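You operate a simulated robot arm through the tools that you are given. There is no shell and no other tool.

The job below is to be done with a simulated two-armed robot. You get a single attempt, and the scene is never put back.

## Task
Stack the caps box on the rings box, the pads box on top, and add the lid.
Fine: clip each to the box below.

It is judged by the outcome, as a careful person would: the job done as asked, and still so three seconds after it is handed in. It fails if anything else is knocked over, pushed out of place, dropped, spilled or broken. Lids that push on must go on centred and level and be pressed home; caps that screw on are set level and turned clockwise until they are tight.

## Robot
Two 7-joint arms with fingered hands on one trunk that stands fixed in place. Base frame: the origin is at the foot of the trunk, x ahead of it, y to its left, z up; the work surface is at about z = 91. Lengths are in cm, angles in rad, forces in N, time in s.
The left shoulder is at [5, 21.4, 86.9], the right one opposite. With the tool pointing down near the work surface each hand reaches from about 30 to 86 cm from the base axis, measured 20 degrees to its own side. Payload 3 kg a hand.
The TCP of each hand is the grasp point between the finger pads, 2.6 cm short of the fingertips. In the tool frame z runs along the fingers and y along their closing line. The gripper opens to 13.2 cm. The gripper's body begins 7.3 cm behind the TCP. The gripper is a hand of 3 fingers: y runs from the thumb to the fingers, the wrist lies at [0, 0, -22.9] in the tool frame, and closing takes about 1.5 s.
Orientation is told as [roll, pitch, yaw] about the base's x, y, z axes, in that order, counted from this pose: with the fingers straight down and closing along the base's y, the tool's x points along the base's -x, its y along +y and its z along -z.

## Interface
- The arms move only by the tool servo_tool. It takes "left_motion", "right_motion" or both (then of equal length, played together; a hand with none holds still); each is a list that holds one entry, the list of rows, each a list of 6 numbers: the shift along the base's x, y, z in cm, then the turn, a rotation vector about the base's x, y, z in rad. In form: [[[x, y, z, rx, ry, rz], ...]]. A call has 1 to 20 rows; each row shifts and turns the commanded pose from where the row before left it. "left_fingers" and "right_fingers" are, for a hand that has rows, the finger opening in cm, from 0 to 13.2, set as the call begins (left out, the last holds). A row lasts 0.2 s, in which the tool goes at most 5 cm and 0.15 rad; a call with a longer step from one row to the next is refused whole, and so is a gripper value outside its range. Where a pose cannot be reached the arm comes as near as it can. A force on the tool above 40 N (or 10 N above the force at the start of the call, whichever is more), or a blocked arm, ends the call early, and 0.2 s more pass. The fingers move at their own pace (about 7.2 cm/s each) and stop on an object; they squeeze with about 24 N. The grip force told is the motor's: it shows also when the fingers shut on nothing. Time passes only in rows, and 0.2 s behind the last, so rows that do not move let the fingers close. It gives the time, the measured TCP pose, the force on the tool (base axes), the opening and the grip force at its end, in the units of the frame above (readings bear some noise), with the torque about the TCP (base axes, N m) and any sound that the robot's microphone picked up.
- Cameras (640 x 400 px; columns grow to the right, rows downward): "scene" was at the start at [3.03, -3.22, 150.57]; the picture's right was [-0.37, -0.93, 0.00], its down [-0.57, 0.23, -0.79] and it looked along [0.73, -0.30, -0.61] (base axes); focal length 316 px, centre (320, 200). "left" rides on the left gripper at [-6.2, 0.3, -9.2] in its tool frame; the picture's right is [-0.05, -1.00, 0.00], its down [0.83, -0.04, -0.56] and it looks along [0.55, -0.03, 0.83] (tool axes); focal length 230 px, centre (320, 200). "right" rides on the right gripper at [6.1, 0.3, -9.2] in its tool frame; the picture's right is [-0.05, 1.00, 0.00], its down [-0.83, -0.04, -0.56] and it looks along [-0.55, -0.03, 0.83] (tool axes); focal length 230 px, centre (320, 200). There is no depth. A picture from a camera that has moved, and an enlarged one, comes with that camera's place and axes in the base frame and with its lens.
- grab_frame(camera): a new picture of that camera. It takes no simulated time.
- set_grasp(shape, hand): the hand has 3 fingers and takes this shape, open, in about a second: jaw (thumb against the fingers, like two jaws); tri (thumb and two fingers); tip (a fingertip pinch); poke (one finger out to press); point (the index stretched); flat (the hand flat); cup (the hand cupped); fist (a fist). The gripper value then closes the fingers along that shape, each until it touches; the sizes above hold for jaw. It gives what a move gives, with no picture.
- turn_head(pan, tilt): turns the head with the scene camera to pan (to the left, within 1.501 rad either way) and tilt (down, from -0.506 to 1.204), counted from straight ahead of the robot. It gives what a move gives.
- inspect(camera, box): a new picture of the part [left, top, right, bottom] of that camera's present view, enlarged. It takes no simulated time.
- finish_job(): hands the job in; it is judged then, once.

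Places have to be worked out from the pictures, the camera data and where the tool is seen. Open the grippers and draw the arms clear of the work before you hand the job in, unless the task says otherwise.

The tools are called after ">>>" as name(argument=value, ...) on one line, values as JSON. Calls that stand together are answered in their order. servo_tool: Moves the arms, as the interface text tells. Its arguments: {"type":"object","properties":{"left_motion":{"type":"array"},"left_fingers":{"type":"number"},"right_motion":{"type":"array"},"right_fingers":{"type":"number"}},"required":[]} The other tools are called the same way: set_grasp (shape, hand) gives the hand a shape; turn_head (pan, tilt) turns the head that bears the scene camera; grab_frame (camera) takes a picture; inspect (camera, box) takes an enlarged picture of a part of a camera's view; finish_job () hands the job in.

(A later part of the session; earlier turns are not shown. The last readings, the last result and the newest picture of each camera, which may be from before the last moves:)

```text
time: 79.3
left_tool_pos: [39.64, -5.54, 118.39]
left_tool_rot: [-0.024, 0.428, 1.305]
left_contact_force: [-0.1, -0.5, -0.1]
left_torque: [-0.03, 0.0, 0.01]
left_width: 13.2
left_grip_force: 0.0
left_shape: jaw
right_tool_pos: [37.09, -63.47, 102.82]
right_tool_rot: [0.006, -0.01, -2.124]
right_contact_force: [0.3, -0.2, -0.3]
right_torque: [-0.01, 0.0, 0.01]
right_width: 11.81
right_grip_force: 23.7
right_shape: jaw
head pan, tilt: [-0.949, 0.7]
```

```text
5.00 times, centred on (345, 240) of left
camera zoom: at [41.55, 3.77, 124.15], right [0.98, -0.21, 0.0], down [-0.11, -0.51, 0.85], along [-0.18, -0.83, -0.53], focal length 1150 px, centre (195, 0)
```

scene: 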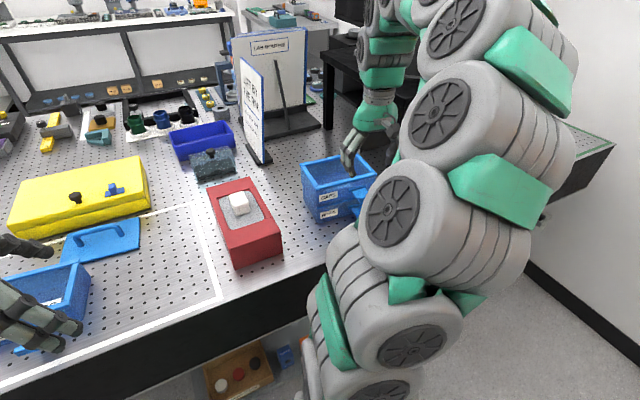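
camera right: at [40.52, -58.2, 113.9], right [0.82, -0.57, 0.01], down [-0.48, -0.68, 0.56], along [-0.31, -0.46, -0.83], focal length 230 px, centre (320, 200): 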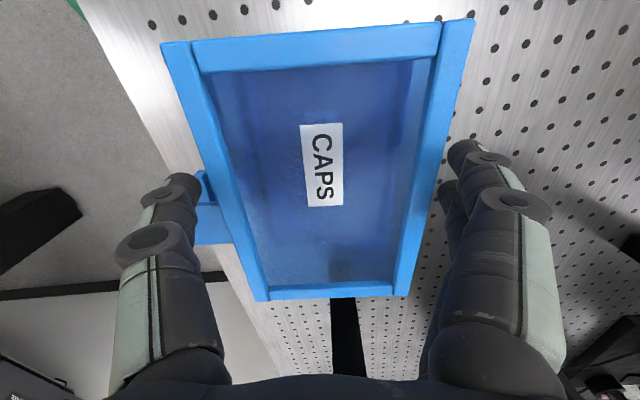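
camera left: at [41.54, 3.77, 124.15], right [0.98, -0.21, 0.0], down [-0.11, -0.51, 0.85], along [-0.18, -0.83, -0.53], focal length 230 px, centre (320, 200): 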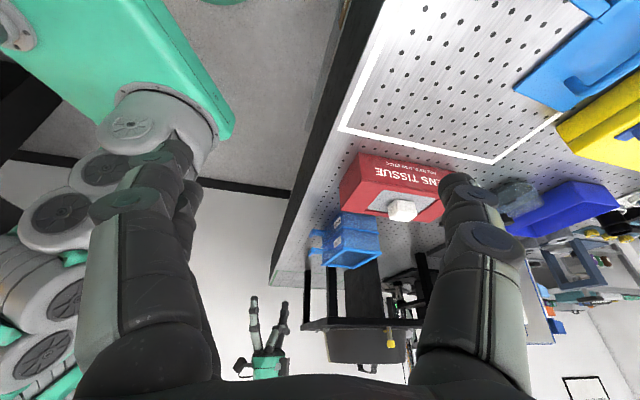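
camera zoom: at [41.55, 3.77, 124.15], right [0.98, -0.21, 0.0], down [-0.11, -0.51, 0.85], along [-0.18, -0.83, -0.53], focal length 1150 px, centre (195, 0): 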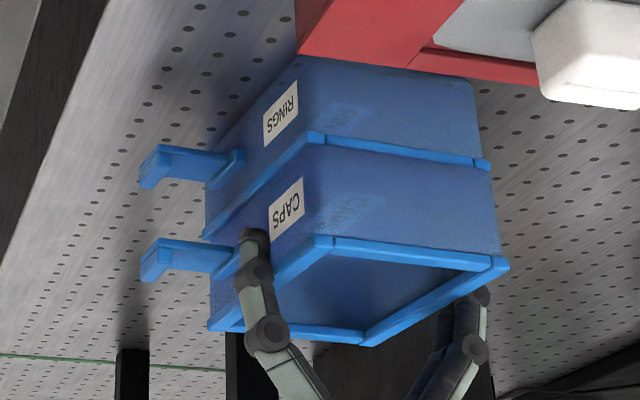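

Gripped again. I lift the caps box and bring it back toward the centre, turning its front somewhat toward the left hand.

>>> servo_tool(right_motion=[[[0, 0, 0.6, 0, 0, 0], [0, 0, 1.2, 0, 0, 0], [0, 0, 2, 0, 0, 0], [0, 0, 2, 0, 0, 0], [0, 0, 2, 0, 0, 0], [0, 0, 2, 0, 0, 0], [0, 0, 2, 0, 0, 0], [0, 0, 2, 0, 0, 0], [0, 0, 1.5, 0, 0, 0], [0, 0, 0, 0, 0, 0]]])

>>> servo_tool(right_motion=[[[0.5, 1.2, 0, 0, 0, -0.025], [1.0, 2.0, 0, 0, 0, -0.025], [1.03, 2.0, 0, 0, 0, -0.025], [1.03, 2.0, 0, 0, 0, -0.025], [1.03, 2.0, 0, 0, 0, -0.025], [1.03, 2.0, 0, 0, 0, -0.025], [1.03, 2.0, 0, 0, 0, -0.025], [1.03, 2.0, 0, 0, 0, -0.025], [1.03, 2.0, 0, 0, 0, -0.025], [1.03, 2.0, 0, 0, 0, -0.025], [1.03, 2.0, 0, 0, 0, -0.025], [1.03, 2.0, 0, 0, 0, -0.025], [1.03, 2.0, 0, 0, 0, -0.025], [1.03, 2.0, 0, 0, 0, -0.025], [1.03, 2.0, 0, 0, 0, -0.028], [0.5, 0.3, 0, 0, 0, 0], [0, 0, 0, 0, 0, 0]]])

>>> turn_head(pan=-0.5, tilt=0.6)

>>> grab_frame(camera="scene")

>>> grab_frame(camera="left")

```text
time: 81.5
left_tool_pos: [39.59, -5.51, 118.33]
left_tool_rot: [-0.021, 0.429, 1.305]
left_contact_force: [0.2, 0.4, -0.1]
left_torque: [-0.02, 0.0, -0.01]
left_width: 13.18
left_grip_force: 0.1
left_shape: jaw
right_tool_pos: [37.24, -63.53, 118.12]
right_tool_rot: [0.006, -0.009, -2.124]
right_contact_force: [-0.5, 0.3, -2.8]
right_torque: [0.04, -0.03, -0.05]
right_width: 11.79
right_grip_force: 23.9
right_shape: jaw
head pan, tilt: [-0.949, 0.7]
```

```text
time: 85.1
left_tool_pos: [39.63, -5.49, 118.34]
left_tool_rot: [-0.022, 0.429, 1.305]
left_contact_force: [0.4, -0.6, -0.1]
left_torque: [0.0, 0.0, 0.03]
left_width: 13.2
left_grip_force: 0.1
left_shape: jaw
right_tool_pos: [52.58, -34.01, 118.19]
right_tool_rot: [0.006, -0.01, -2.502]
right_contact_force: [-1.1, 1.0, -3.0]
right_torque: [-0.01, -0.01, 0.02]
right_width: 11.79
right_grip_force: 24.1
right_shape: jaw
head pan, tilt: [-0.949, 0.7]
```

```text
time: 86.0
left_tool_pos: [39.6, -5.53, 118.36]
left_tool_rot: [-0.023, 0.43, 1.303]
left_contact_force: [0.6, -0.2, 0.4]
left_torque: [-0.03, -0.01, 0.01]
left_width: 13.18
left_grip_force: 0.0
left_shape: jaw
right_tool_pos: [52.46, -33.91, 118.17]
right_tool_rot: [0.006, -0.008, -2.501]
right_contact_force: [0.7, 0.3, -2.4]
right_torque: [-0.01, -0.03, 0.02]
right_width: 11.8
right_grip_force: 24.2
right_shape: jaw
head pan, tilt: [-0.499, 0.6]
```

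```text
taken
```

scene: 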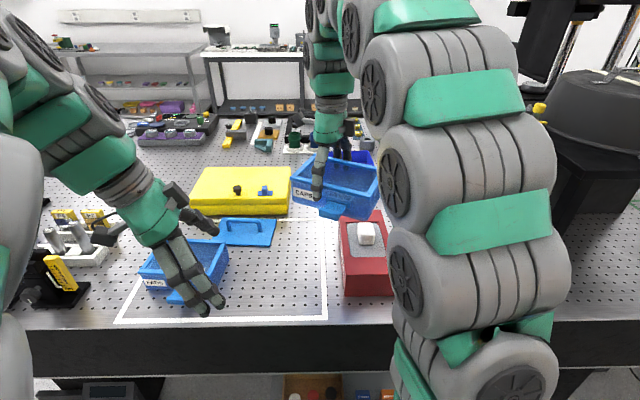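

```text
taken
camera left: at [41.55, 3.77, 124.15], right [0.98, -0.21, 0.0], down [-0.11, -0.51, 0.85], along [-0.18, -0.83, -0.53], focal length 230 px, centre (320, 200)
```

left: 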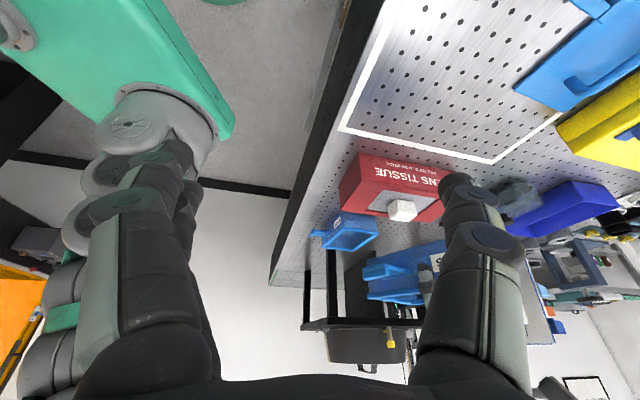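

Caps is held at the centre with its latch free, and the rings box stayed put. I close the left fingers into a bundle and swing the left hand to point right, nearly horizontal, stopping short of the latch.

>>> servo_tool(left_motion=[[[0.3, 0, -0.5, 0, 0, 0.133], [0.3, 0, -0.5, 0, 0, 0.133], [0.4, -1, -0.7, -0.128, 0, 0], [0.4, -1, -0.7, -0.128, 0, 0], [0.4, -1, -0.7, -0.128, 0, 0], [0.4, -1, -0.7, -0.128, 0, 0], [0.4, -1, -0.7, -0.128, 0, 0], [0.3, -1, -0.7, -0.128, 0, 0], [0, 0, 0, 0, 0, 0]]], left_fingers=0)

>>> grab_frame(camera="scene")

>>> grab_frame(camera="left")

```text
time: 88.0
left_tool_pos: [42.45, -11.56, 113.2]
left_tool_rot: [-0.027, 1.197, 1.564]
left_contact_force: [0.2, 0.1, 0.1]
left_torque: [0.0, 0.02, 0.01]
left_width: 0.03
left_grip_force: 24.1
left_shape: jaw
right_tool_pos: [52.5, -33.98, 118.15]
right_tool_rot: [0.007, -0.01, -2.501]
right_contact_force: [0.1, 0.5, -2.5]
right_torque: [0.04, -0.04, 0.02]
right_width: 11.79
right_grip_force: 23.8
right_shape: jaw
head pan, tilt: [-0.499, 0.6]
```

```text
taken
```

scene: 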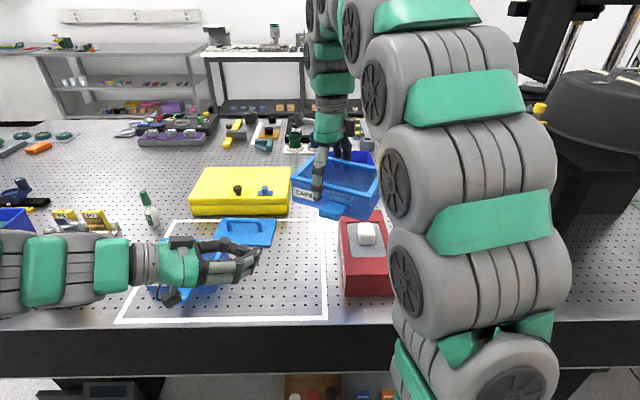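

```text
taken
camera left: at [41.97, -0.69, 110.77], right [1.0, 0.04, -0.04], down [0.03, 0.21, 0.98], along [0.05, -0.98, 0.21], focal length 230 px, centre (320, 200)
```

left: 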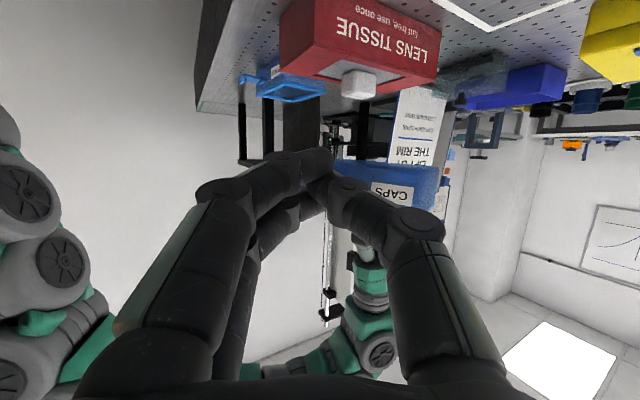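

The left hand points right just as needed. I zoom with the head camera on the latch and the left fingertips to plan contact.

>>> inspect(camera="scene", box=[230, 145, 400, 285])

>>> inspect(camera="left", box=[240, 60, 480, 280])

>>> grab_frame(camera="right")

```text
2.86 times, centred on (315, 215) of scene
camera zoom: at [2.77, -4.21, 151.07], right [-0.48, -0.88, 0.0], down [-0.5, 0.27, -0.83], along [0.72, -0.4, -0.56], focal length 903 px, centre (334, 157)
```

zoom: 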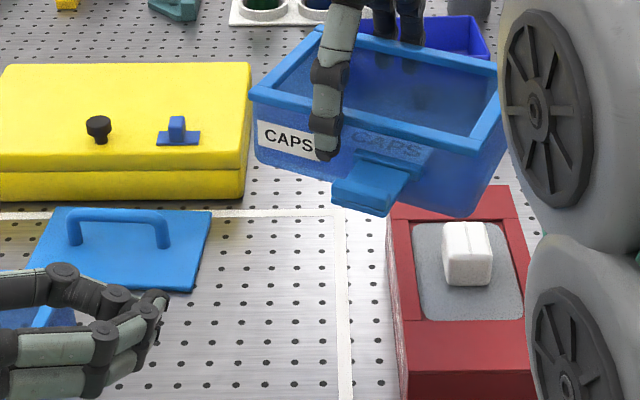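

```text
1.82 times, centred on (360, 170) of left
camera zoom: at [41.97, -0.69, 110.77], right [1.0, 0.04, -0.04], down [0.03, 0.21, 0.98], along [0.05, -0.98, 0.21], focal length 418 px, centre (247, 254)
```

zoom: 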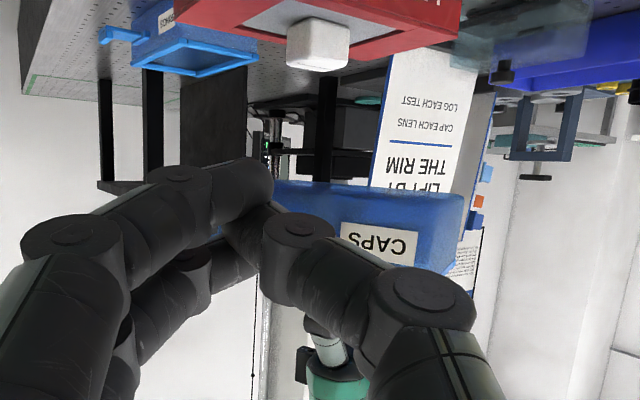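

```text
taken
camera right: at [57.69, -30.31, 127.28], right [0.55, -0.83, 0.01], down [-0.69, -0.46, 0.56], along [-0.46, -0.32, -0.83], focal length 230 px, centre (320, 200)
```

right: 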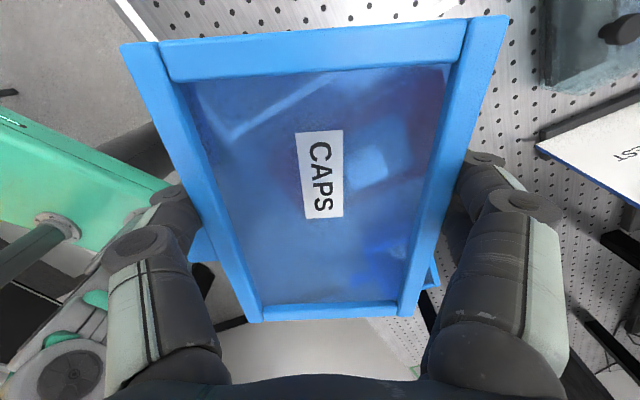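

Measured latch tip ≈ (42.5, −27.8), underside z ≈ 114.9, matching the prediction. I lower the left fingertips slightly and advance to just short of the latch.

>>> servo_tool(left_motion=[[[0.1, -1.5, -0.4, 0, 0, 0], [0.1, -1.5, -0.4, 0, 0, 0], [0.1, -1.5, -0.3, 0, 0, 0], [0.1, -1.5, -0.2, 0, 0, 0], [0.1, -1.5, 0, 0, 0, 0], [0.1, -1.5, 0, 0, 0, 0], [0, -1.5, 0, 0, 0, 0], [0, 0, 0, 0, 0, 0]]])

>>> inspect(camera="scene", box=[240, 150, 390, 260])

>>> inspect(camera="left", box=[180, 60, 500, 320])

```text
time: 89.8
left_tool_pos: [43.09, -22.13, 111.86]
left_tool_rot: [-0.025, 1.195, 1.567]
left_contact_force: [0.6, 0.1, -0.2]
left_torque: [-0.04, 0.01, 0.0]
left_width: 0.0
left_grip_force: 23.7
left_shape: jaw
right_tool_pos: [52.46, -33.95, 118.13]
right_tool_rot: [0.006, -0.009, -2.503]
right_contact_force: [0.1, 0.3, -1.8]
right_torque: [0.01, -0.04, -0.02]
right_width: 11.79
right_grip_force: 24.5
right_shape: jaw
head pan, tilt: [-0.499, 0.6]
```

```text
3.64 times, centred on (315, 205) of scene
camera zoom: at [2.77, -4.21, 151.07], right [-0.48, -0.88, 0.0], down [-0.5, 0.27, -0.83], along [0.72, -0.4, -0.56], focal length 1150 px, centre (338, 182)
```

zoom: 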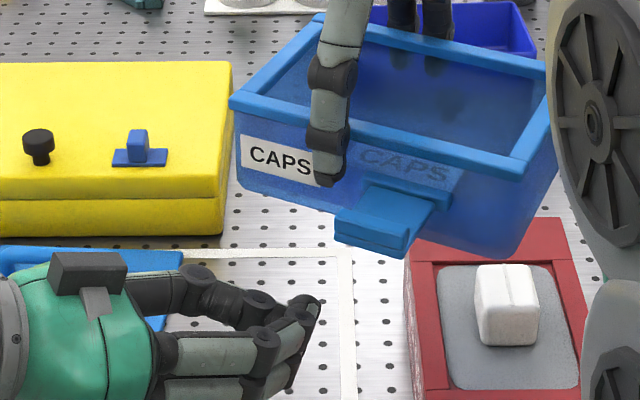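

```text
1.54 times, centred on (340, 190) of left
camera zoom: at [42.57, -11.15, 109.46], right [1.0, 0.04, -0.04], down [0.03, 0.21, 0.98], along [0.05, -0.98, 0.21], focal length 354 px, centre (289, 215)
```

zoom: 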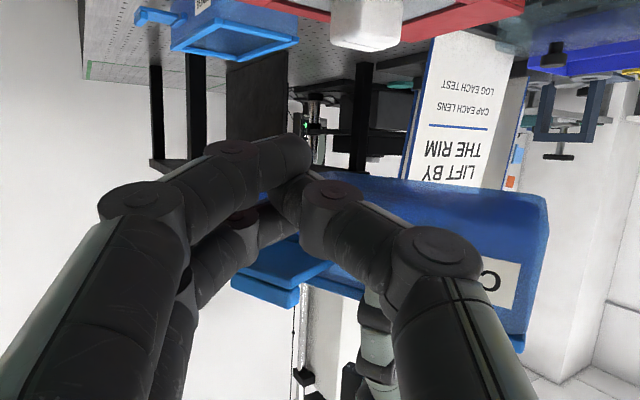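

Fingertips are below the latch level. I advance under the latch, then begin lifting.

>>> servo_tool(left_motion=[[[0, -1.2, 0, 0, 0, 0], [0, -1.2, 0, 0, 0, 0], [0, -1.2, 0, 0, 0, 0], [0, -1.2, 0, 0, 0, 0], [0, 0, 0, 0, 0, 0]]])

>>> inspect(camera="scene", box=[270, 160, 390, 250])

>>> inspect(camera="left", box=[180, 60, 500, 320])

```text
time: 91.0
left_tool_pos: [43.01, -26.87, 111.84]
left_tool_rot: [-0.025, 1.197, 1.57]
left_contact_force: [0.3, 0.5, 0.0]
left_torque: [0.01, -0.01, -0.01]
left_width: 0.01
left_grip_force: 24.1
left_shape: jaw
right_tool_pos: [52.48, -33.87, 118.14]
right_tool_rot: [0.007, -0.01, -2.503]
right_contact_force: [-0.2, 0.7, -1.9]
right_torque: [0.05, -0.03, -0.01]
right_width: 11.76
right_grip_force: 24.2
right_shape: jaw
head pan, tilt: [-0.499, 0.6]
```

```text
4.44 times, centred on (330, 205) of scene
camera zoom: at [2.77, -4.21, 151.07], right [-0.48, -0.88, 0.0], down [-0.5, 0.27, -0.83], along [0.72, -0.4, -0.56], focal length 1405 px, centre (276, 178)
```

zoom: 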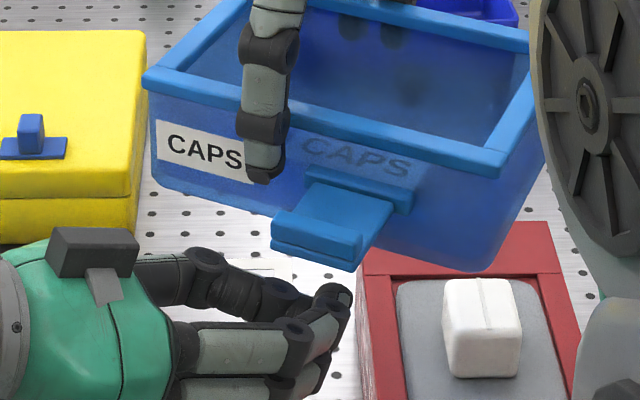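

```text
1.54 times, centred on (340, 190) of left
camera zoom: at [42.5, -15.92, 109.44], right [1.0, 0.04, -0.04], down [0.03, 0.21, 0.98], along [0.05, -0.98, 0.21], focal length 354 px, centre (289, 215)
```

zoom: 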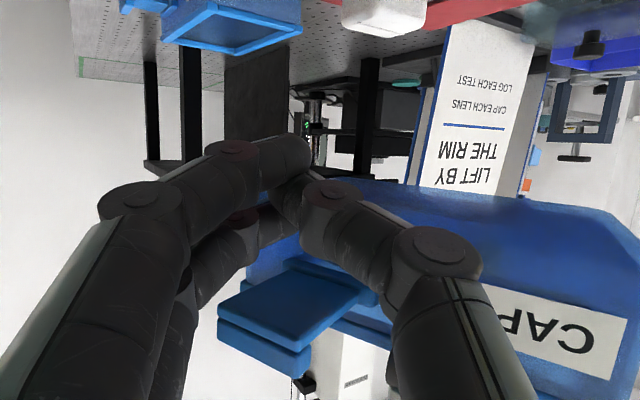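

The fingertips are under the latch. I raise the left hand to contact and then continue along the latch's arc in small steps.

>>> servo_tool(left_motion=[[[0, 0, 0.5, 0, 0, 0], [0, 0, 0.5, 0, 0, 0], [0, 0, 0.4, 0, 0, 0], [0, 0, 0.4, 0, 0, 0], [0, 0, 0.4, 0, 0, 0], [0, 0, 0, 0, 0, 0]]])

>>> inspect(camera="scene", box=[270, 160, 390, 250])

>>> inspect(camera="left", box=[180, 60, 500, 320])

```text
time: 92.4
left_tool_pos: [43.21, -26.9, 114.0]
left_tool_rot: [-0.024, 1.195, 1.569]
left_contact_force: [-0.4, 0.3, -1.6]
left_torque: [-0.04, -0.04, 0.01]
left_width: 0.02
left_grip_force: 24.0
left_shape: jaw
right_tool_pos: [52.51, -33.98, 118.13]
right_tool_rot: [0.007, -0.009, -2.501]
right_contact_force: [0.8, -0.5, 0.4]
right_torque: [0.14, 0.17, -0.01]
right_width: 11.75
right_grip_force: 24.4
right_shape: jaw
head pan, tilt: [-0.499, 0.6]
```

```text
4.44 times, centred on (330, 205) of scene
camera zoom: at [2.77, -4.21, 151.07], right [-0.48, -0.88, 0.0], down [-0.5, 0.27, -0.83], along [0.72, -0.4, -0.56], focal length 1405 px, centre (276, 178)
```

zoom: 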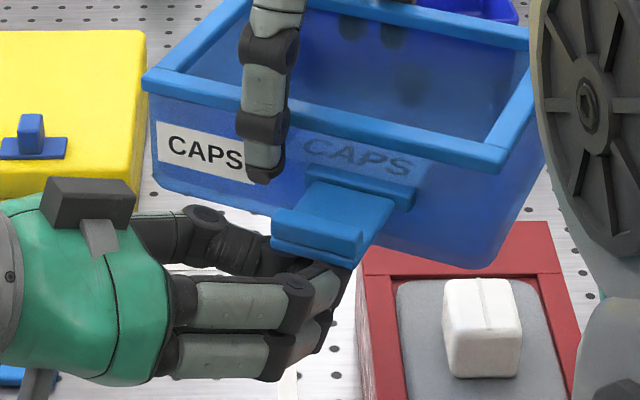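

```text
1.54 times, centred on (340, 190) of left
camera zoom: at [42.55, -15.94, 111.67], right [1.0, 0.04, -0.04], down [0.03, 0.21, 0.98], along [0.05, -0.98, 0.21], focal length 354 px, centre (289, 215)
```

zoom: 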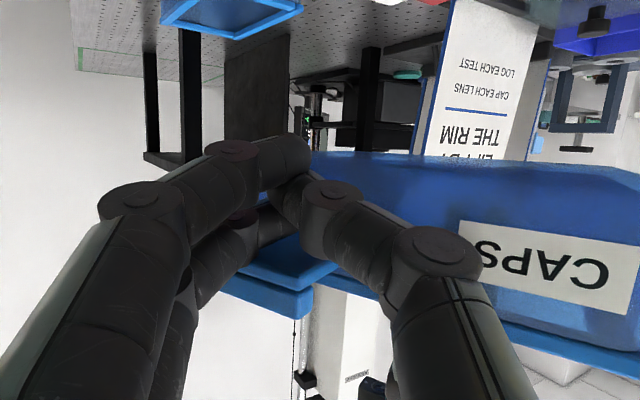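

Contact has begun with about 2 N, latch not yet turning. I keep raising along the arc.

>>> servo_tool(left_motion=[[[0, 0, 0.3, 0, 0, 0], [0, 0, 0.3, 0, 0, 0], [0, 0, 0.3, 0, 0, 0], [0, 0, 0, 0, 0, 0]]])

>>> inspect(camera="scene", box=[270, 160, 390, 250])

>>> grab_frame(camera="right")

```text
time: 93.4
left_tool_pos: [42.99, -26.73, 114.82]
left_tool_rot: [-0.026, 1.195, 1.566]
left_contact_force: [-4.1, 0.1, -8.8]
left_torque: [0.05, -0.23, -0.06]
left_width: 0.0
left_grip_force: 24.4
left_shape: jaw
right_tool_pos: [52.56, -33.97, 118.09]
right_tool_rot: [0.005, -0.01, -2.5]
right_contact_force: [3.3, 0.0, 6.8]
right_torque: [0.57, 0.89, -0.15]
right_width: 11.75
right_grip_force: 24.1
right_shape: jaw
head pan, tilt: [-0.499, 0.6]
```

```text
4.44 times, centred on (330, 205) of scene
camera zoom: at [2.77, -4.21, 151.07], right [-0.48, -0.88, 0.0], down [-0.5, 0.27, -0.83], along [0.72, -0.4, -0.56], focal length 1405 px, centre (276, 178)
```

zoom: 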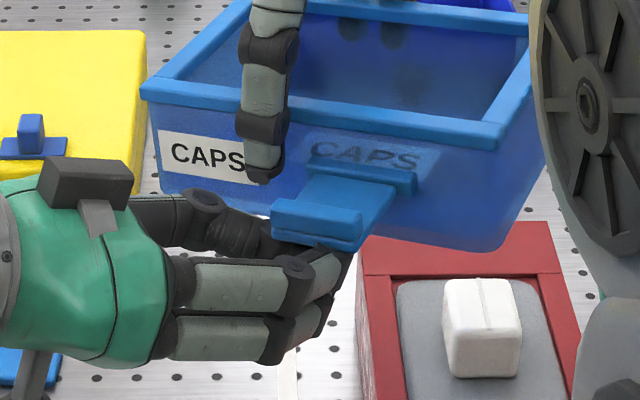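

```text
taken
camera right: at [57.7, -30.31, 127.29], right [0.55, -0.83, 0.01], down [-0.69, -0.46, 0.56], along [-0.46, -0.32, -0.83], focal length 230 px, centre (320, 200)
```

right: 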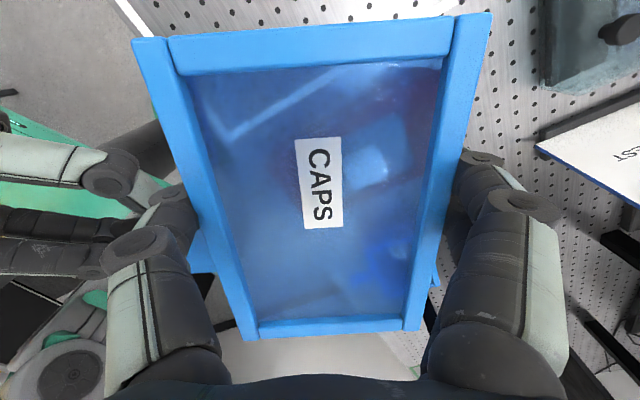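

At about 9 N the box pitched in the grip while the latch did not turn at all: it is against its stop, so these latches must fold downward (onto the box below). I back the left hand off and go above the latch to test pressing it down.

>>> servo_tool(left_motion=[[[0, 0, -0.8, 0, 0, 0], [0, 0, -1, 0, 0, 0], [0, 1, -1, 0, 0, 0], [0, 1.5, 0, 0, 0, 0], [0, 1.5, 0, 0, 0, 0], [0, 1.5, 1, 0, 0, 0], [0, 1, 2, 0, 0, 0], [0, 0, 2, 0, 0, 0], [0, 0, 2, 0, 0, 0], [0, 0, 1.5, 0, 0, 0], [0, 0, 0, 0, 0, 0]]])

>>> inspect(camera="scene", box=[240, 130, 400, 250])

>>> grab_frame(camera="right")

```text
time: 95.8
left_tool_pos: [43.15, -20.47, 120.66]
left_tool_rot: [-0.026, 1.196, 1.568]
left_contact_force: [0.5, 1.1, 0.2]
left_torque: [0.04, 0.0, 0.01]
left_width: 0.0
left_grip_force: 24.4
left_shape: jaw
right_tool_pos: [52.53, -33.98, 118.03]
right_tool_rot: [0.006, -0.008, -2.5]
right_contact_force: [0.6, 0.2, -1.9]
right_torque: [0.02, -0.03, -0.02]
right_width: 11.74
right_grip_force: 23.9
right_shape: jaw
head pan, tilt: [-0.499, 0.6]
```

```text
3.33 times, centred on (320, 190) of scene
camera zoom: at [2.77, -4.21, 151.07], right [-0.48, -0.88, 0.0], down [-0.5, 0.27, -0.83], along [0.72, -0.4, -0.56], focal length 1054 px, centre (320, 233)
```

zoom: 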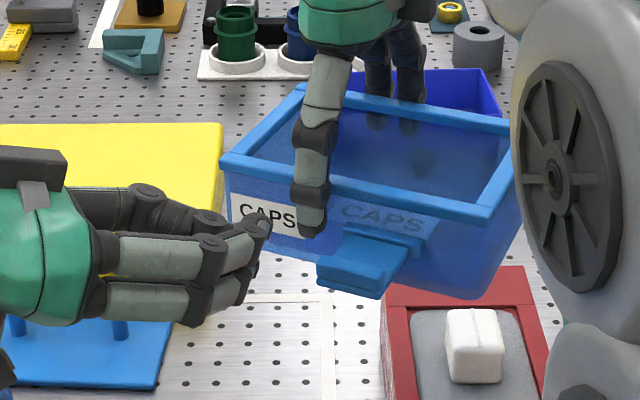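

```text
taken
camera right: at [57.69, -30.31, 127.28], right [0.55, -0.83, 0.01], down [-0.69, -0.46, 0.56], along [-0.46, -0.32, -0.83], focal length 230 px, centre (320, 200)
```

right: 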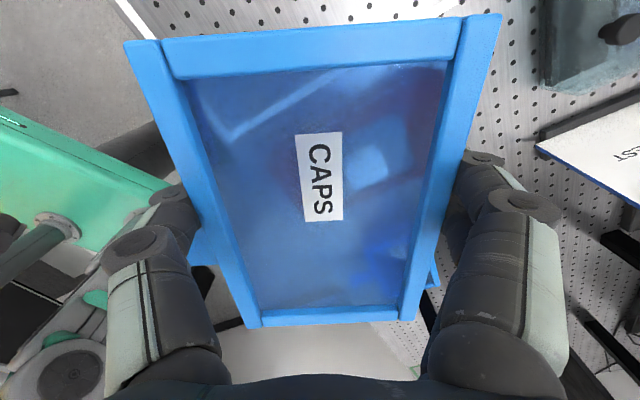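

The latch and box are back as before. I bring the left fingertips above the latch tip and press down gently.

>>> servo_tool(left_motion=[[[-0.2, -1.3, 0.3, 0, 0, 0], [-0.2, -1.3, 0.2, 0, 0, 0], [-0.1, -1.3, 0, 0, 0, 0], [0, -1.2, 0, 0, 0, 0], [0, 0, -0.5, 0, 0, 0], [0, 0, -0.5, 0, 0, 0], [0, 0, -0.4, 0, 0, 0], [0, 0, -0.4, 0, 0, 0], [0, 0, 0, 0, 0, 0]]])

>>> inspect(camera="scene", box=[270, 140, 390, 240])

>>> inspect(camera="left", box=[180, 60, 500, 320])

```text
time: 97.8
left_tool_pos: [42.62, -25.59, 119.45]
left_tool_rot: [-0.025, 1.196, 1.567]
left_contact_force: [0.3, -0.5, 0.9]
left_torque: [-0.02, -0.03, 0.04]
left_width: 0.01
left_grip_force: 24.4
left_shape: jaw
right_tool_pos: [52.55, -33.96, 118.03]
right_tool_rot: [0.009, -0.01, -2.5]
right_contact_force: [0.4, 0.3, -2.4]
right_torque: [-0.02, -0.08, 0.06]
right_width: 11.79
right_grip_force: 24.5
right_shape: jaw
head pan, tilt: [-0.499, 0.6]
```

```text
4.00 times, centred on (330, 190) of scene
camera zoom: at [2.77, -4.21, 151.07], right [-0.48, -0.88, 0.0], down [-0.5, 0.27, -0.83], along [0.72, -0.4, -0.56], focal length 1264 px, centre (280, 240)
```

zoom: 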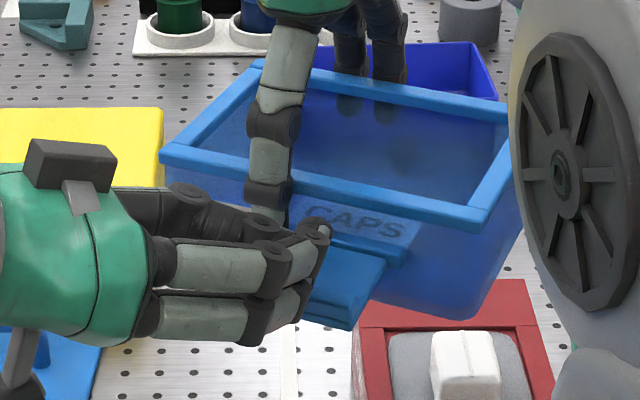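

```text
1.54 times, centred on (340, 190) of left
camera zoom: at [42.02, -14.5, 116.96], right [1.0, 0.04, -0.04], down [0.03, 0.21, 0.98], along [0.05, -0.98, 0.21], focal length 354 px, centre (289, 215)
```

zoom: 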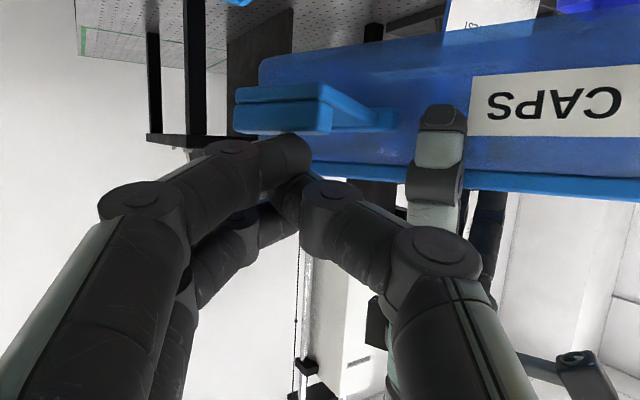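

The left camera shows the fingertips just above the latch lip. I press down further, watching forces.

>>> servo_tool(left_motion=[[[0, 0, -0.4, 0, 0, 0], [0, 0, -0.4, 0, 0, 0], [0, 0, -0.4, 0, 0, 0], [0, 0, -0.4, 0, 0, 0], [0, 0, 0, 0, 0, 0]]])

>>> inspect(camera="scene", box=[270, 140, 390, 240])

>>> inspect(camera="left", box=[180, 60, 500, 320])

```text
time: 99.0
left_tool_pos: [42.5, -25.5, 117.75]
left_tool_rot: [-0.025, 1.194, 1.567]
left_contact_force: [0.1, 0.3, -0.1]
left_torque: [-0.01, -0.01, 0.0]
left_width: 0.0
left_grip_force: 23.6
left_shape: jaw
right_tool_pos: [52.56, -33.97, 118.12]
right_tool_rot: [0.008, -0.01, -2.501]
right_contact_force: [-0.7, 0.0, -1.7]
right_torque: [0.03, -0.05, -0.01]
right_width: 11.79
right_grip_force: 23.9
right_shape: jaw
head pan, tilt: [-0.499, 0.6]
```

```text
4.00 times, centred on (330, 190) of scene
camera zoom: at [2.77, -4.21, 151.07], right [-0.48, -0.88, 0.0], down [-0.5, 0.27, -0.83], along [0.72, -0.4, -0.56], focal length 1264 px, centre (280, 240)
```

zoom: 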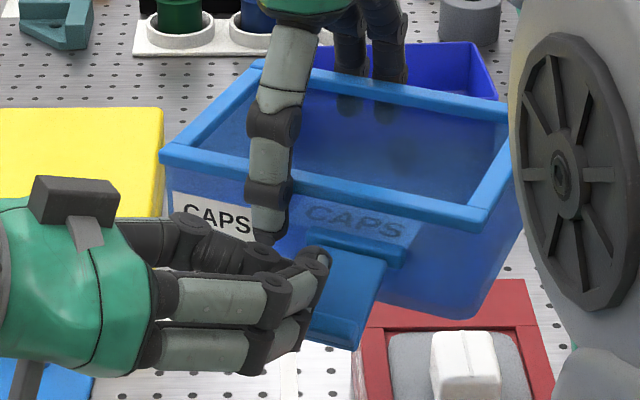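

```text
1.54 times, centred on (340, 190) of left
camera zoom: at [42.03, -14.51, 115.37], right [1.0, 0.04, -0.04], down [0.03, 0.21, 0.98], along [0.05, -0.98, 0.21], focal length 354 px, centre (289, 215)
```

zoom: 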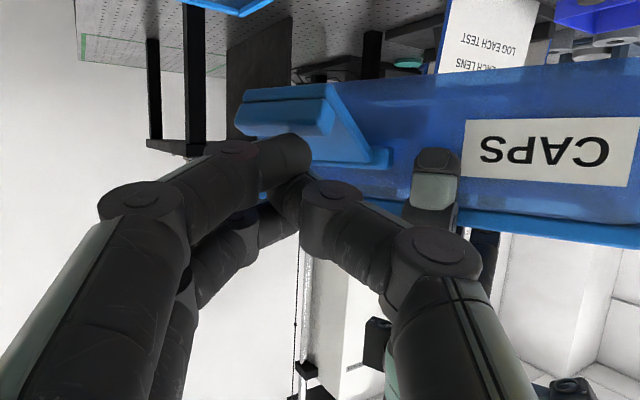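

Pressing down turned the latch by about 20° with almost no force: the latches fold down over the box below, easily. So no relocation is needed; after stacking I can press each latch down with one hand. I withdraw the left hand to its viewing pose and check that the latch stays.

>>> servo_tool(left_motion=[[[0, 0, 1, 0, 0, 0], [0, 0.5, 1.5, 0, 0, 0], [0, 2, 1, 0, 0, 0], [0, 2.5, 0, 0, 0, 0], [-0.3, 2.5, 0, 0, 0, 0], [-0.3, 2.5, 0, 0.128, 0, 0], [-0.4, 2.5, -0.3, 0.128, 0, 0], [-0.4, 2.5, -0.5, 0.128, 0, 0], [-0.4, 2.5, -0.5, 0.128, 0, 0], [-0.4, 2, -0.5, 0.128, 0, 0], [-0.4, 0.5, -0.5, 0.128, 0, 0], [-0.3, 0, -0.3, 0, 0, -0.133], [0, 0, 0, 0, 0, -0.133], [0, 0, 0, 0, 0, 0]]], left_fingers=13.2)

>>> inspect(camera="scene", box=[270, 140, 390, 240])

>>> grab_frame(camera="left")

```text
time: 102.0
left_tool_pos: [39.63, -5.44, 118.77]
left_tool_rot: [-0.022, 0.428, 1.301]
left_contact_force: [-0.2, -0.8, -0.4]
left_torque: [-0.02, -0.03, 0.01]
left_width: 13.2
left_grip_force: 0.2
left_shape: jaw
right_tool_pos: [52.55, -33.92, 118.1]
right_tool_rot: [0.008, -0.007, -2.5]
right_contact_force: [-0.8, -0.4, -2.3]
right_torque: [0.01, -0.01, 0.02]
right_width: 11.76
right_grip_force: 24.4
right_shape: jaw
head pan, tilt: [-0.499, 0.6]
```

```text
4.00 times, centred on (330, 190) of scene
camera zoom: at [2.77, -4.21, 151.07], right [-0.48, -0.88, 0.0], down [-0.5, 0.27, -0.83], along [0.72, -0.4, -0.56], focal length 1264 px, centre (280, 240)
```

zoom: 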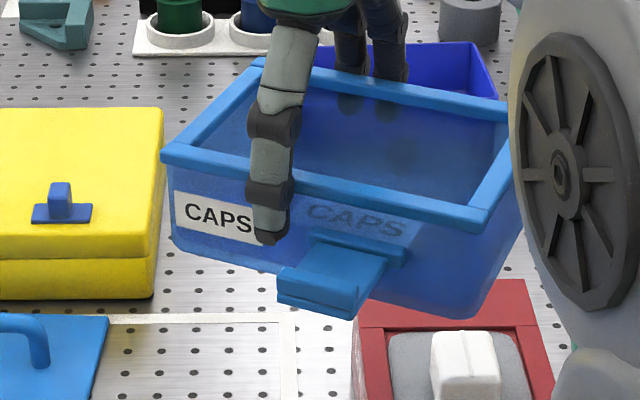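

```text
taken
camera left: at [41.66, 3.88, 124.41], right [0.98, -0.21, 0.0], down [-0.11, -0.51, 0.85], along [-0.18, -0.83, -0.53], focal length 230 px, centre (320, 200)
```

left: 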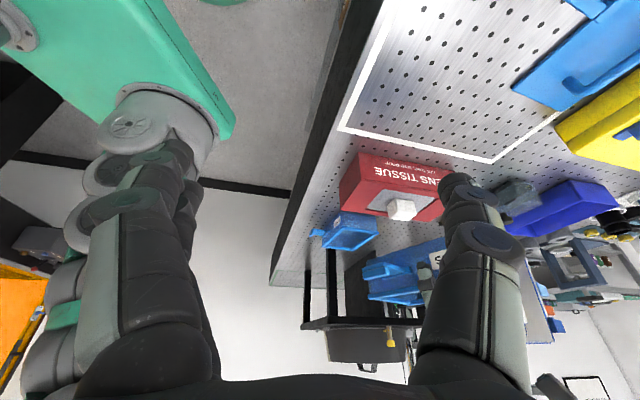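

The latch sprang back to horizontal, so it must be pushed until it clips. I check how the caps box sits in the grip now before restacking.

>>> grab_frame(camera="right")

>>> inspect(camera="left", box=[340, 225, 450, 325])

```text
taken
camera right: at [57.7, -30.31, 127.29], right [0.55, -0.83, 0.01], down [-0.69, -0.46, 0.56], along [-0.46, -0.32, -0.83], focal length 230 px, centre (320, 200)
```

right: 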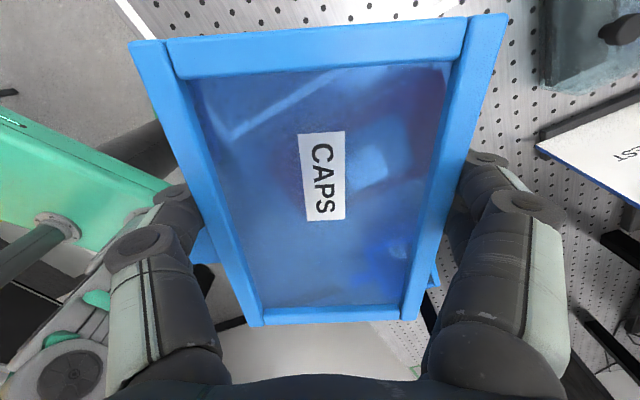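

```text
4.00 times, centred on (395, 275) of left
camera zoom: at [41.66, 3.88, 124.41], right [0.98, -0.21, 0.0], down [-0.11, -0.51, 0.85], along [-0.18, -0.83, -0.53], focal length 920 px, centre (20, -100)
```

zoom: 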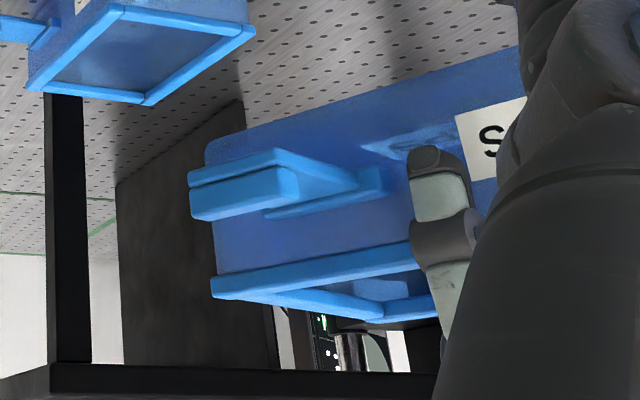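

The box is essentially as gripped before. I carry it back over the rings box at height.

>>> servo_tool(right_motion=[[[-0.5, -0.8, 0, 0, 0, 0.025], [-0.95, -1.8, 0, 0, 0, 0.025], [-1.0, -1.95, 0, 0, 0, 0.025], [-1.0, -1.95, 0, 0, 0, 0.025], [-1.0, -1.95, 0, 0, 0, 0.025], [-1.0, -1.95, 0, 0, 0, 0.025], [-1.0, -1.95, 0, 0, 0, 0.025], [-1.0, -1.95, 0, 0, 0, 0.025], [-1.05, -1.95, 0, 0, 0, 0.025], [-1.05, -1.95, 0, 0, 0, 0.025], [-1.05, -1.95, 0, 0, 0, 0.025], [-1.05, -1.95, 0, 0, 0, 0.025], [-1.05, -1.95, 0, 0, 0, 0.025], [-1.05, -1.95, 0, 0, 0, 0.025], [-1.05, -1.95, 0, 0, 0, 0.02], [-0.8, -1.5, 0, 0, 0, 0], [-0.4, -0.6, 0, 0, 0, 0], [0, 0, 0, 0, 0, 0]]])

>>> inspect(camera="left", box=[290, 195, 410, 335])

```text
time: 105.8
left_tool_pos: [39.7, -5.42, 118.62]
left_tool_rot: [-0.023, 0.43, 1.304]
left_contact_force: [0.8, -0.5, -1.0]
left_torque: [0.03, 0.04, -0.02]
left_width: 13.17
left_grip_force: 0.0
left_shape: jaw
right_tool_pos: [36.44, -64.03, 118.1]
right_tool_rot: [0.007, -0.008, -2.132]
right_contact_force: [0.0, 0.1, -2.4]
right_torque: [0.03, -0.02, -0.03]
right_width: 11.73
right_grip_force: 24.0
right_shape: jaw
head pan, tilt: [-0.499, 0.6]
```

```text
2.86 times, centred on (350, 265) of left
camera zoom: at [41.65, 3.88, 124.41], right [0.98, -0.21, 0.0], down [-0.11, -0.51, 0.85], along [-0.18, -0.83, -0.53], focal length 657 px, centre (234, 14)
```

zoom: 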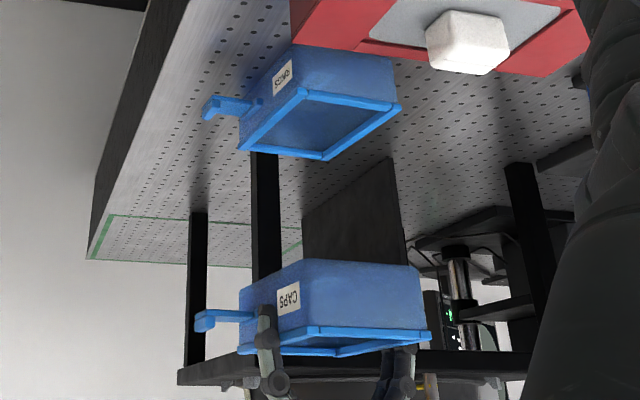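

I shift to the target above the rings box and lower to about 1.3 cm above its rim.

>>> servo_tool(right_motion=[[[0.25, 0.22, -1.5, 0, 0, 0], [0.25, 0.22, -1.8, 0, 0, 0], [0, 0, -2, 0, 0, 0], [0, 0, -2, 0, 0, 0], [0, 0, -2, 0, 0, 0], [0, 0, -2, 0, 0, 0], [0, 0, -1.5, 0, 0, 0], [0, 0, -1.2, 0, 0, 0], [0, 0, 0, 0, 0, 0], [0, 0, 0, 0, 0, 0]]])

>>> inspect(camera="left", box=[315, 210, 355, 265])

>>> inspect(camera="left", box=[360, 212, 400, 267])

```text
time: 108.0
left_tool_pos: [39.67, -5.5, 118.64]
left_tool_rot: [-0.022, 0.43, 1.304]
left_contact_force: [-0.6, -0.5, -0.6]
left_torque: [-0.05, -0.01, -0.02]
left_width: 13.17
left_grip_force: 0.1
left_shape: jaw
right_tool_pos: [37.03, -63.63, 104.04]
right_tool_rot: [0.007, -0.011, -2.131]
right_contact_force: [0.7, 0.4, -1.7]
right_torque: [0.04, -0.04, 0.01]
right_width: 11.75
right_grip_force: 24.1
right_shape: jaw
head pan, tilt: [-0.499, 0.6]
```

```text
7.27 times, centred on (335, 238) of left
camera zoom: at [41.65, 3.88, 124.41], right [0.98, -0.21, 0.0], down [-0.11, -0.51, 0.85], along [-0.18, -0.83, -0.53], focal length 1673 px, centre (211, -73)
```

zoom: 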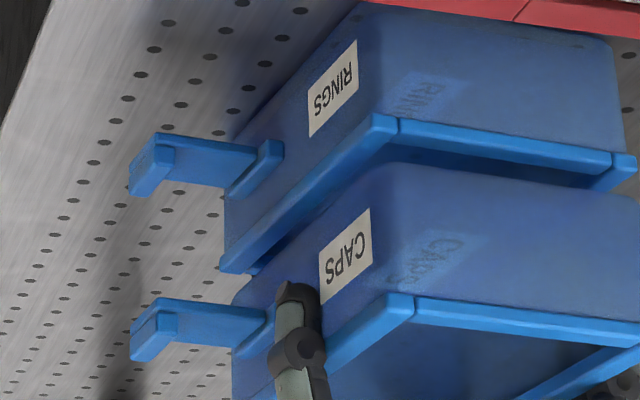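

```text
7.27 times, centred on (380, 240) of left
camera zoom: at [41.65, 3.88, 124.41], right [0.98, -0.21, 0.0], down [-0.11, -0.51, 0.85], along [-0.18, -0.83, -0.53], focal length 1673 px, centre (-116, -87)
```

zoom: 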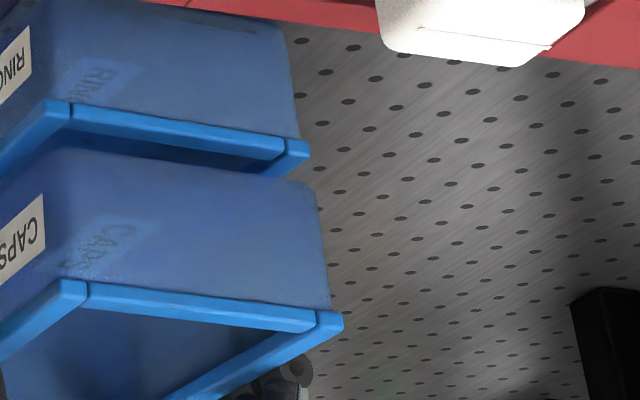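

Level and nearly aligned; caps needs about 2 mm forward. I shift and lower gently until contact.

>>> servo_tool(right_motion=[[[-0.18, 0.11, -0.2, 0, 0, 0], [0, 0, -0.3, 0, 0, 0], [0, 0, -0.3, 0, 0, 0], [0, 0, 0, 0, 0, 0]]])

>>> inspect(camera="left", box=[315, 210, 355, 265])

>>> inspect(camera="left", box=[360, 212, 400, 267])

```text
time: 109.0
left_tool_pos: [39.65, -5.47, 118.66]
left_tool_rot: [-0.023, 0.429, 1.304]
left_contact_force: [0.4, 0.1, 0.3]
left_torque: [0.0, 0.02, 0.01]
left_width: 13.19
left_grip_force: 0.0
left_shape: jaw
right_tool_pos: [36.88, -63.44, 103.35]
right_tool_rot: [0.007, -0.009, -2.132]
right_contact_force: [-0.2, -0.1, -3.4]
right_torque: [0.05, -0.03, -0.01]
right_width: 11.75
right_grip_force: 23.9
right_shape: jaw
head pan, tilt: [-0.499, 0.6]
```

```text
7.27 times, centred on (335, 238) of left
camera zoom: at [41.65, 3.88, 124.41], right [0.98, -0.21, 0.0], down [-0.11, -0.51, 0.85], along [-0.18, -0.83, -0.53], focal length 1673 px, centre (211, -73)
```

zoom: 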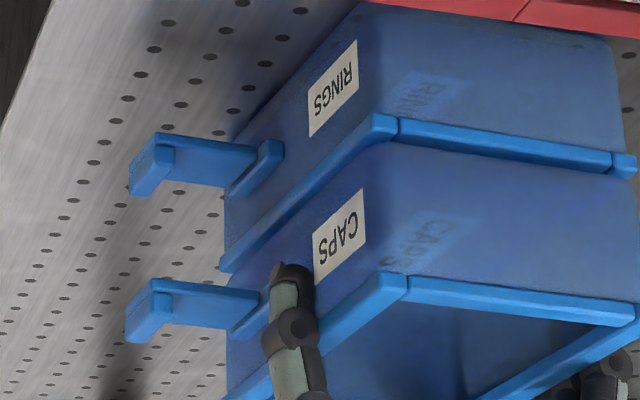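

```text
7.27 times, centred on (380, 240) of left
camera zoom: at [41.65, 3.88, 124.41], right [0.98, -0.21, 0.0], down [-0.11, -0.51, 0.85], along [-0.18, -0.83, -0.53], focal length 1673 px, centre (-116, -87)
```

zoom: 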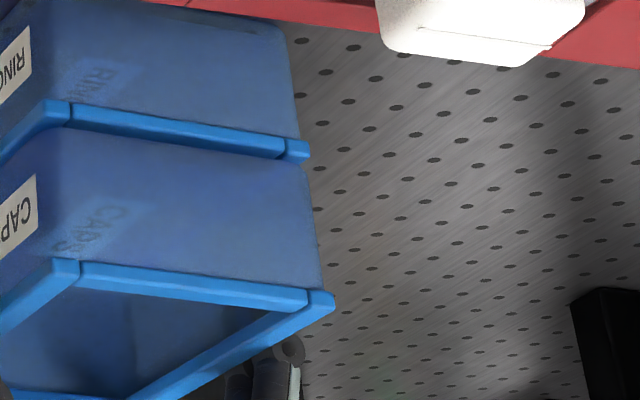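

Edges line up within about 1 mm. I set it down.

>>> servo_tool(right_motion=[[[0, 0, -0.2, 0, 0, 0], [0, 0, -0.2, 0, 0, 0], [0, 0, -0.15, 0, 0, 0], [0, 0, 0, 0, 0, 0]]])

>>> inspect(camera="left", box=[310, 210, 400, 270])

```text
time: 110.0
left_tool_pos: [39.69, -5.57, 118.72]
left_tool_rot: [-0.022, 0.429, 1.305]
left_contact_force: [0.5, 0.1, 0.2]
left_torque: [-0.01, 0.0, -0.02]
left_width: 13.19
left_grip_force: 0.0
left_shape: jaw
right_tool_pos: [36.9, -63.42, 102.89]
right_tool_rot: [0.007, -0.009, -2.133]
right_contact_force: [0.3, -0.1, 10.5]
right_torque: [0.03, -0.12, -0.03]
right_width: 11.72
right_grip_force: 23.9
right_shape: jaw
head pan, tilt: [-0.499, 0.6]
```

```text
6.67 times, centred on (355, 240) of left
camera zoom: at [41.65, 3.89, 124.42], right [0.98, -0.21, 0.0], down [-0.11, -0.51, 0.85], along [-0.18, -0.83, -0.53], focal length 1534 px, centre (87, -67)
```

zoom: 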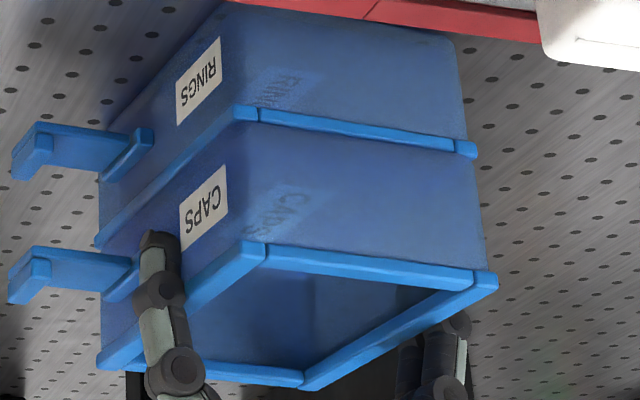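

Seated again with about 10 N. I release, raise the hand and turn it to work the caps latch from the front.

>>> servo_tool(right_motion=[[[0, 0, 0, 0, 0, 0], [0, 0, 0, 0, 0, 0], [0, 0, 0, 0, 0, 0], [0, 0, 0, 0, 0, 0], [0, 0, 0.6, 0, 0, 0], [0, 0, 1, 0, 0, 0], [0, 0, 1.5, 0, 0, 0], [0, 0, 2, 0, 0, 0], [0, 0, 2, 0, 0, 0], [0, 0, 2, 0, 0, 0], [0, 0, 2, 0, 0, 0], [0, 0, 0, 0, 0, 0]]], right_fingers=13.2)

>>> inspect(camera="left", box=[310, 210, 400, 270])

>>> servo_tool(right_motion=[[[-0.6, 0, 0.3, 0, 0, 0.1425], [-1.12, 0.14, 0.2, 0, 0, 0.1425], [-1.12, 0.14, 0.2, 0, 0, 0.1425], [-1.12, 0.14, 0.2, 0, 0, 0.1425], [-1.12, 0.14, 0.2, 0, 0, 0.1425], [-1.12, 0.14, 0.2, 0, 0, 0.1425], [-1.12, 0.14, 0, 0, 0, 0.1425], [-1.12, 0.14, 0, 0, 0, 0.1425], [-1.12, 0.14, 0, 0, 0, 0.1425], [-1.12, 0.14, 0, 0, 0, 0.1425], [-1.12, 0.2, 0, 0, 0, 0.1425], [0, 0, 0, 0, 0, 0]]], right_fingers=0)

>>> grab_frame(camera="right")

```text
time: 112.6
left_tool_pos: [39.7, -5.55, 118.7]
left_tool_rot: [-0.022, 0.429, 1.303]
left_contact_force: [-0.2, 0.3, 0.3]
left_torque: [-0.01, -0.02, 0.01]
left_width: 13.18
left_grip_force: 0.0
left_shape: jaw
right_tool_pos: [36.81, -63.55, 113.85]
right_tool_rot: [0.006, -0.008, -2.131]
right_contact_force: [-0.3, 0.2, -0.3]
right_torque: [0.0, 0.0, 0.02]
right_width: 13.19
right_grip_force: 0.0
right_shape: jaw
head pan, tilt: [-0.499, 0.6]
```

```text
6.67 times, centred on (355, 240) of left
camera zoom: at [41.66, 3.88, 124.41], right [0.98, -0.21, 0.0], down [-0.11, -0.51, 0.85], along [-0.18, -0.83, -0.53], focal length 1534 px, centre (87, -67)
```

zoom: 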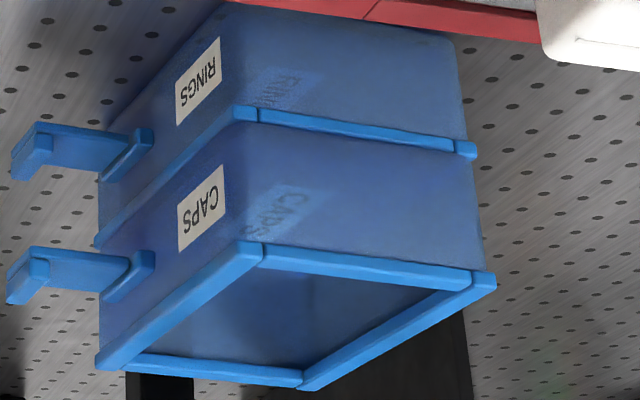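

```text
time: 115.2
left_tool_pos: [39.76, -5.48, 118.57]
left_tool_rot: [-0.023, 0.43, 1.303]
left_contact_force: [0.3, -0.1, 0.5]
left_torque: [0.0, 0.01, -0.03]
left_width: 13.19
left_grip_force: 0.1
left_shape: jaw
right_tool_pos: [25.04, -62.06, 115.15]
right_tool_rot: [0.006, -0.008, -0.565]
right_contact_force: [0.3, 0.3, -0.5]
right_torque: [-0.01, -0.04, 0.0]
right_width: 0.01
right_grip_force: 24.0
right_shape: jaw
head pan, tilt: [-0.499, 0.6]
```

```text
taken
camera right: at [19.94, -58.38, 124.32], right [0.58, 0.82, 0.01], down [0.67, -0.48, 0.56], along [0.46, -0.32, -0.83], focal length 230 px, centre (320, 200)
```

right: 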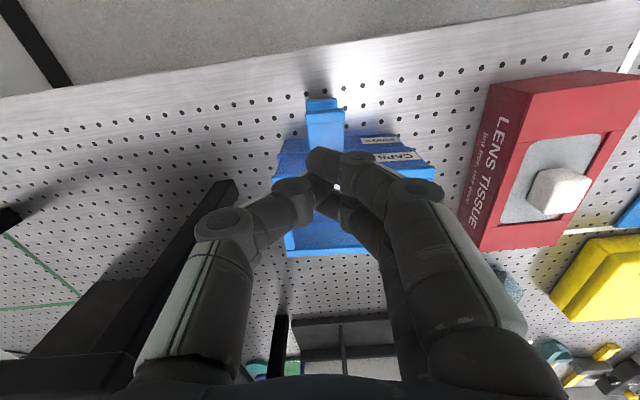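

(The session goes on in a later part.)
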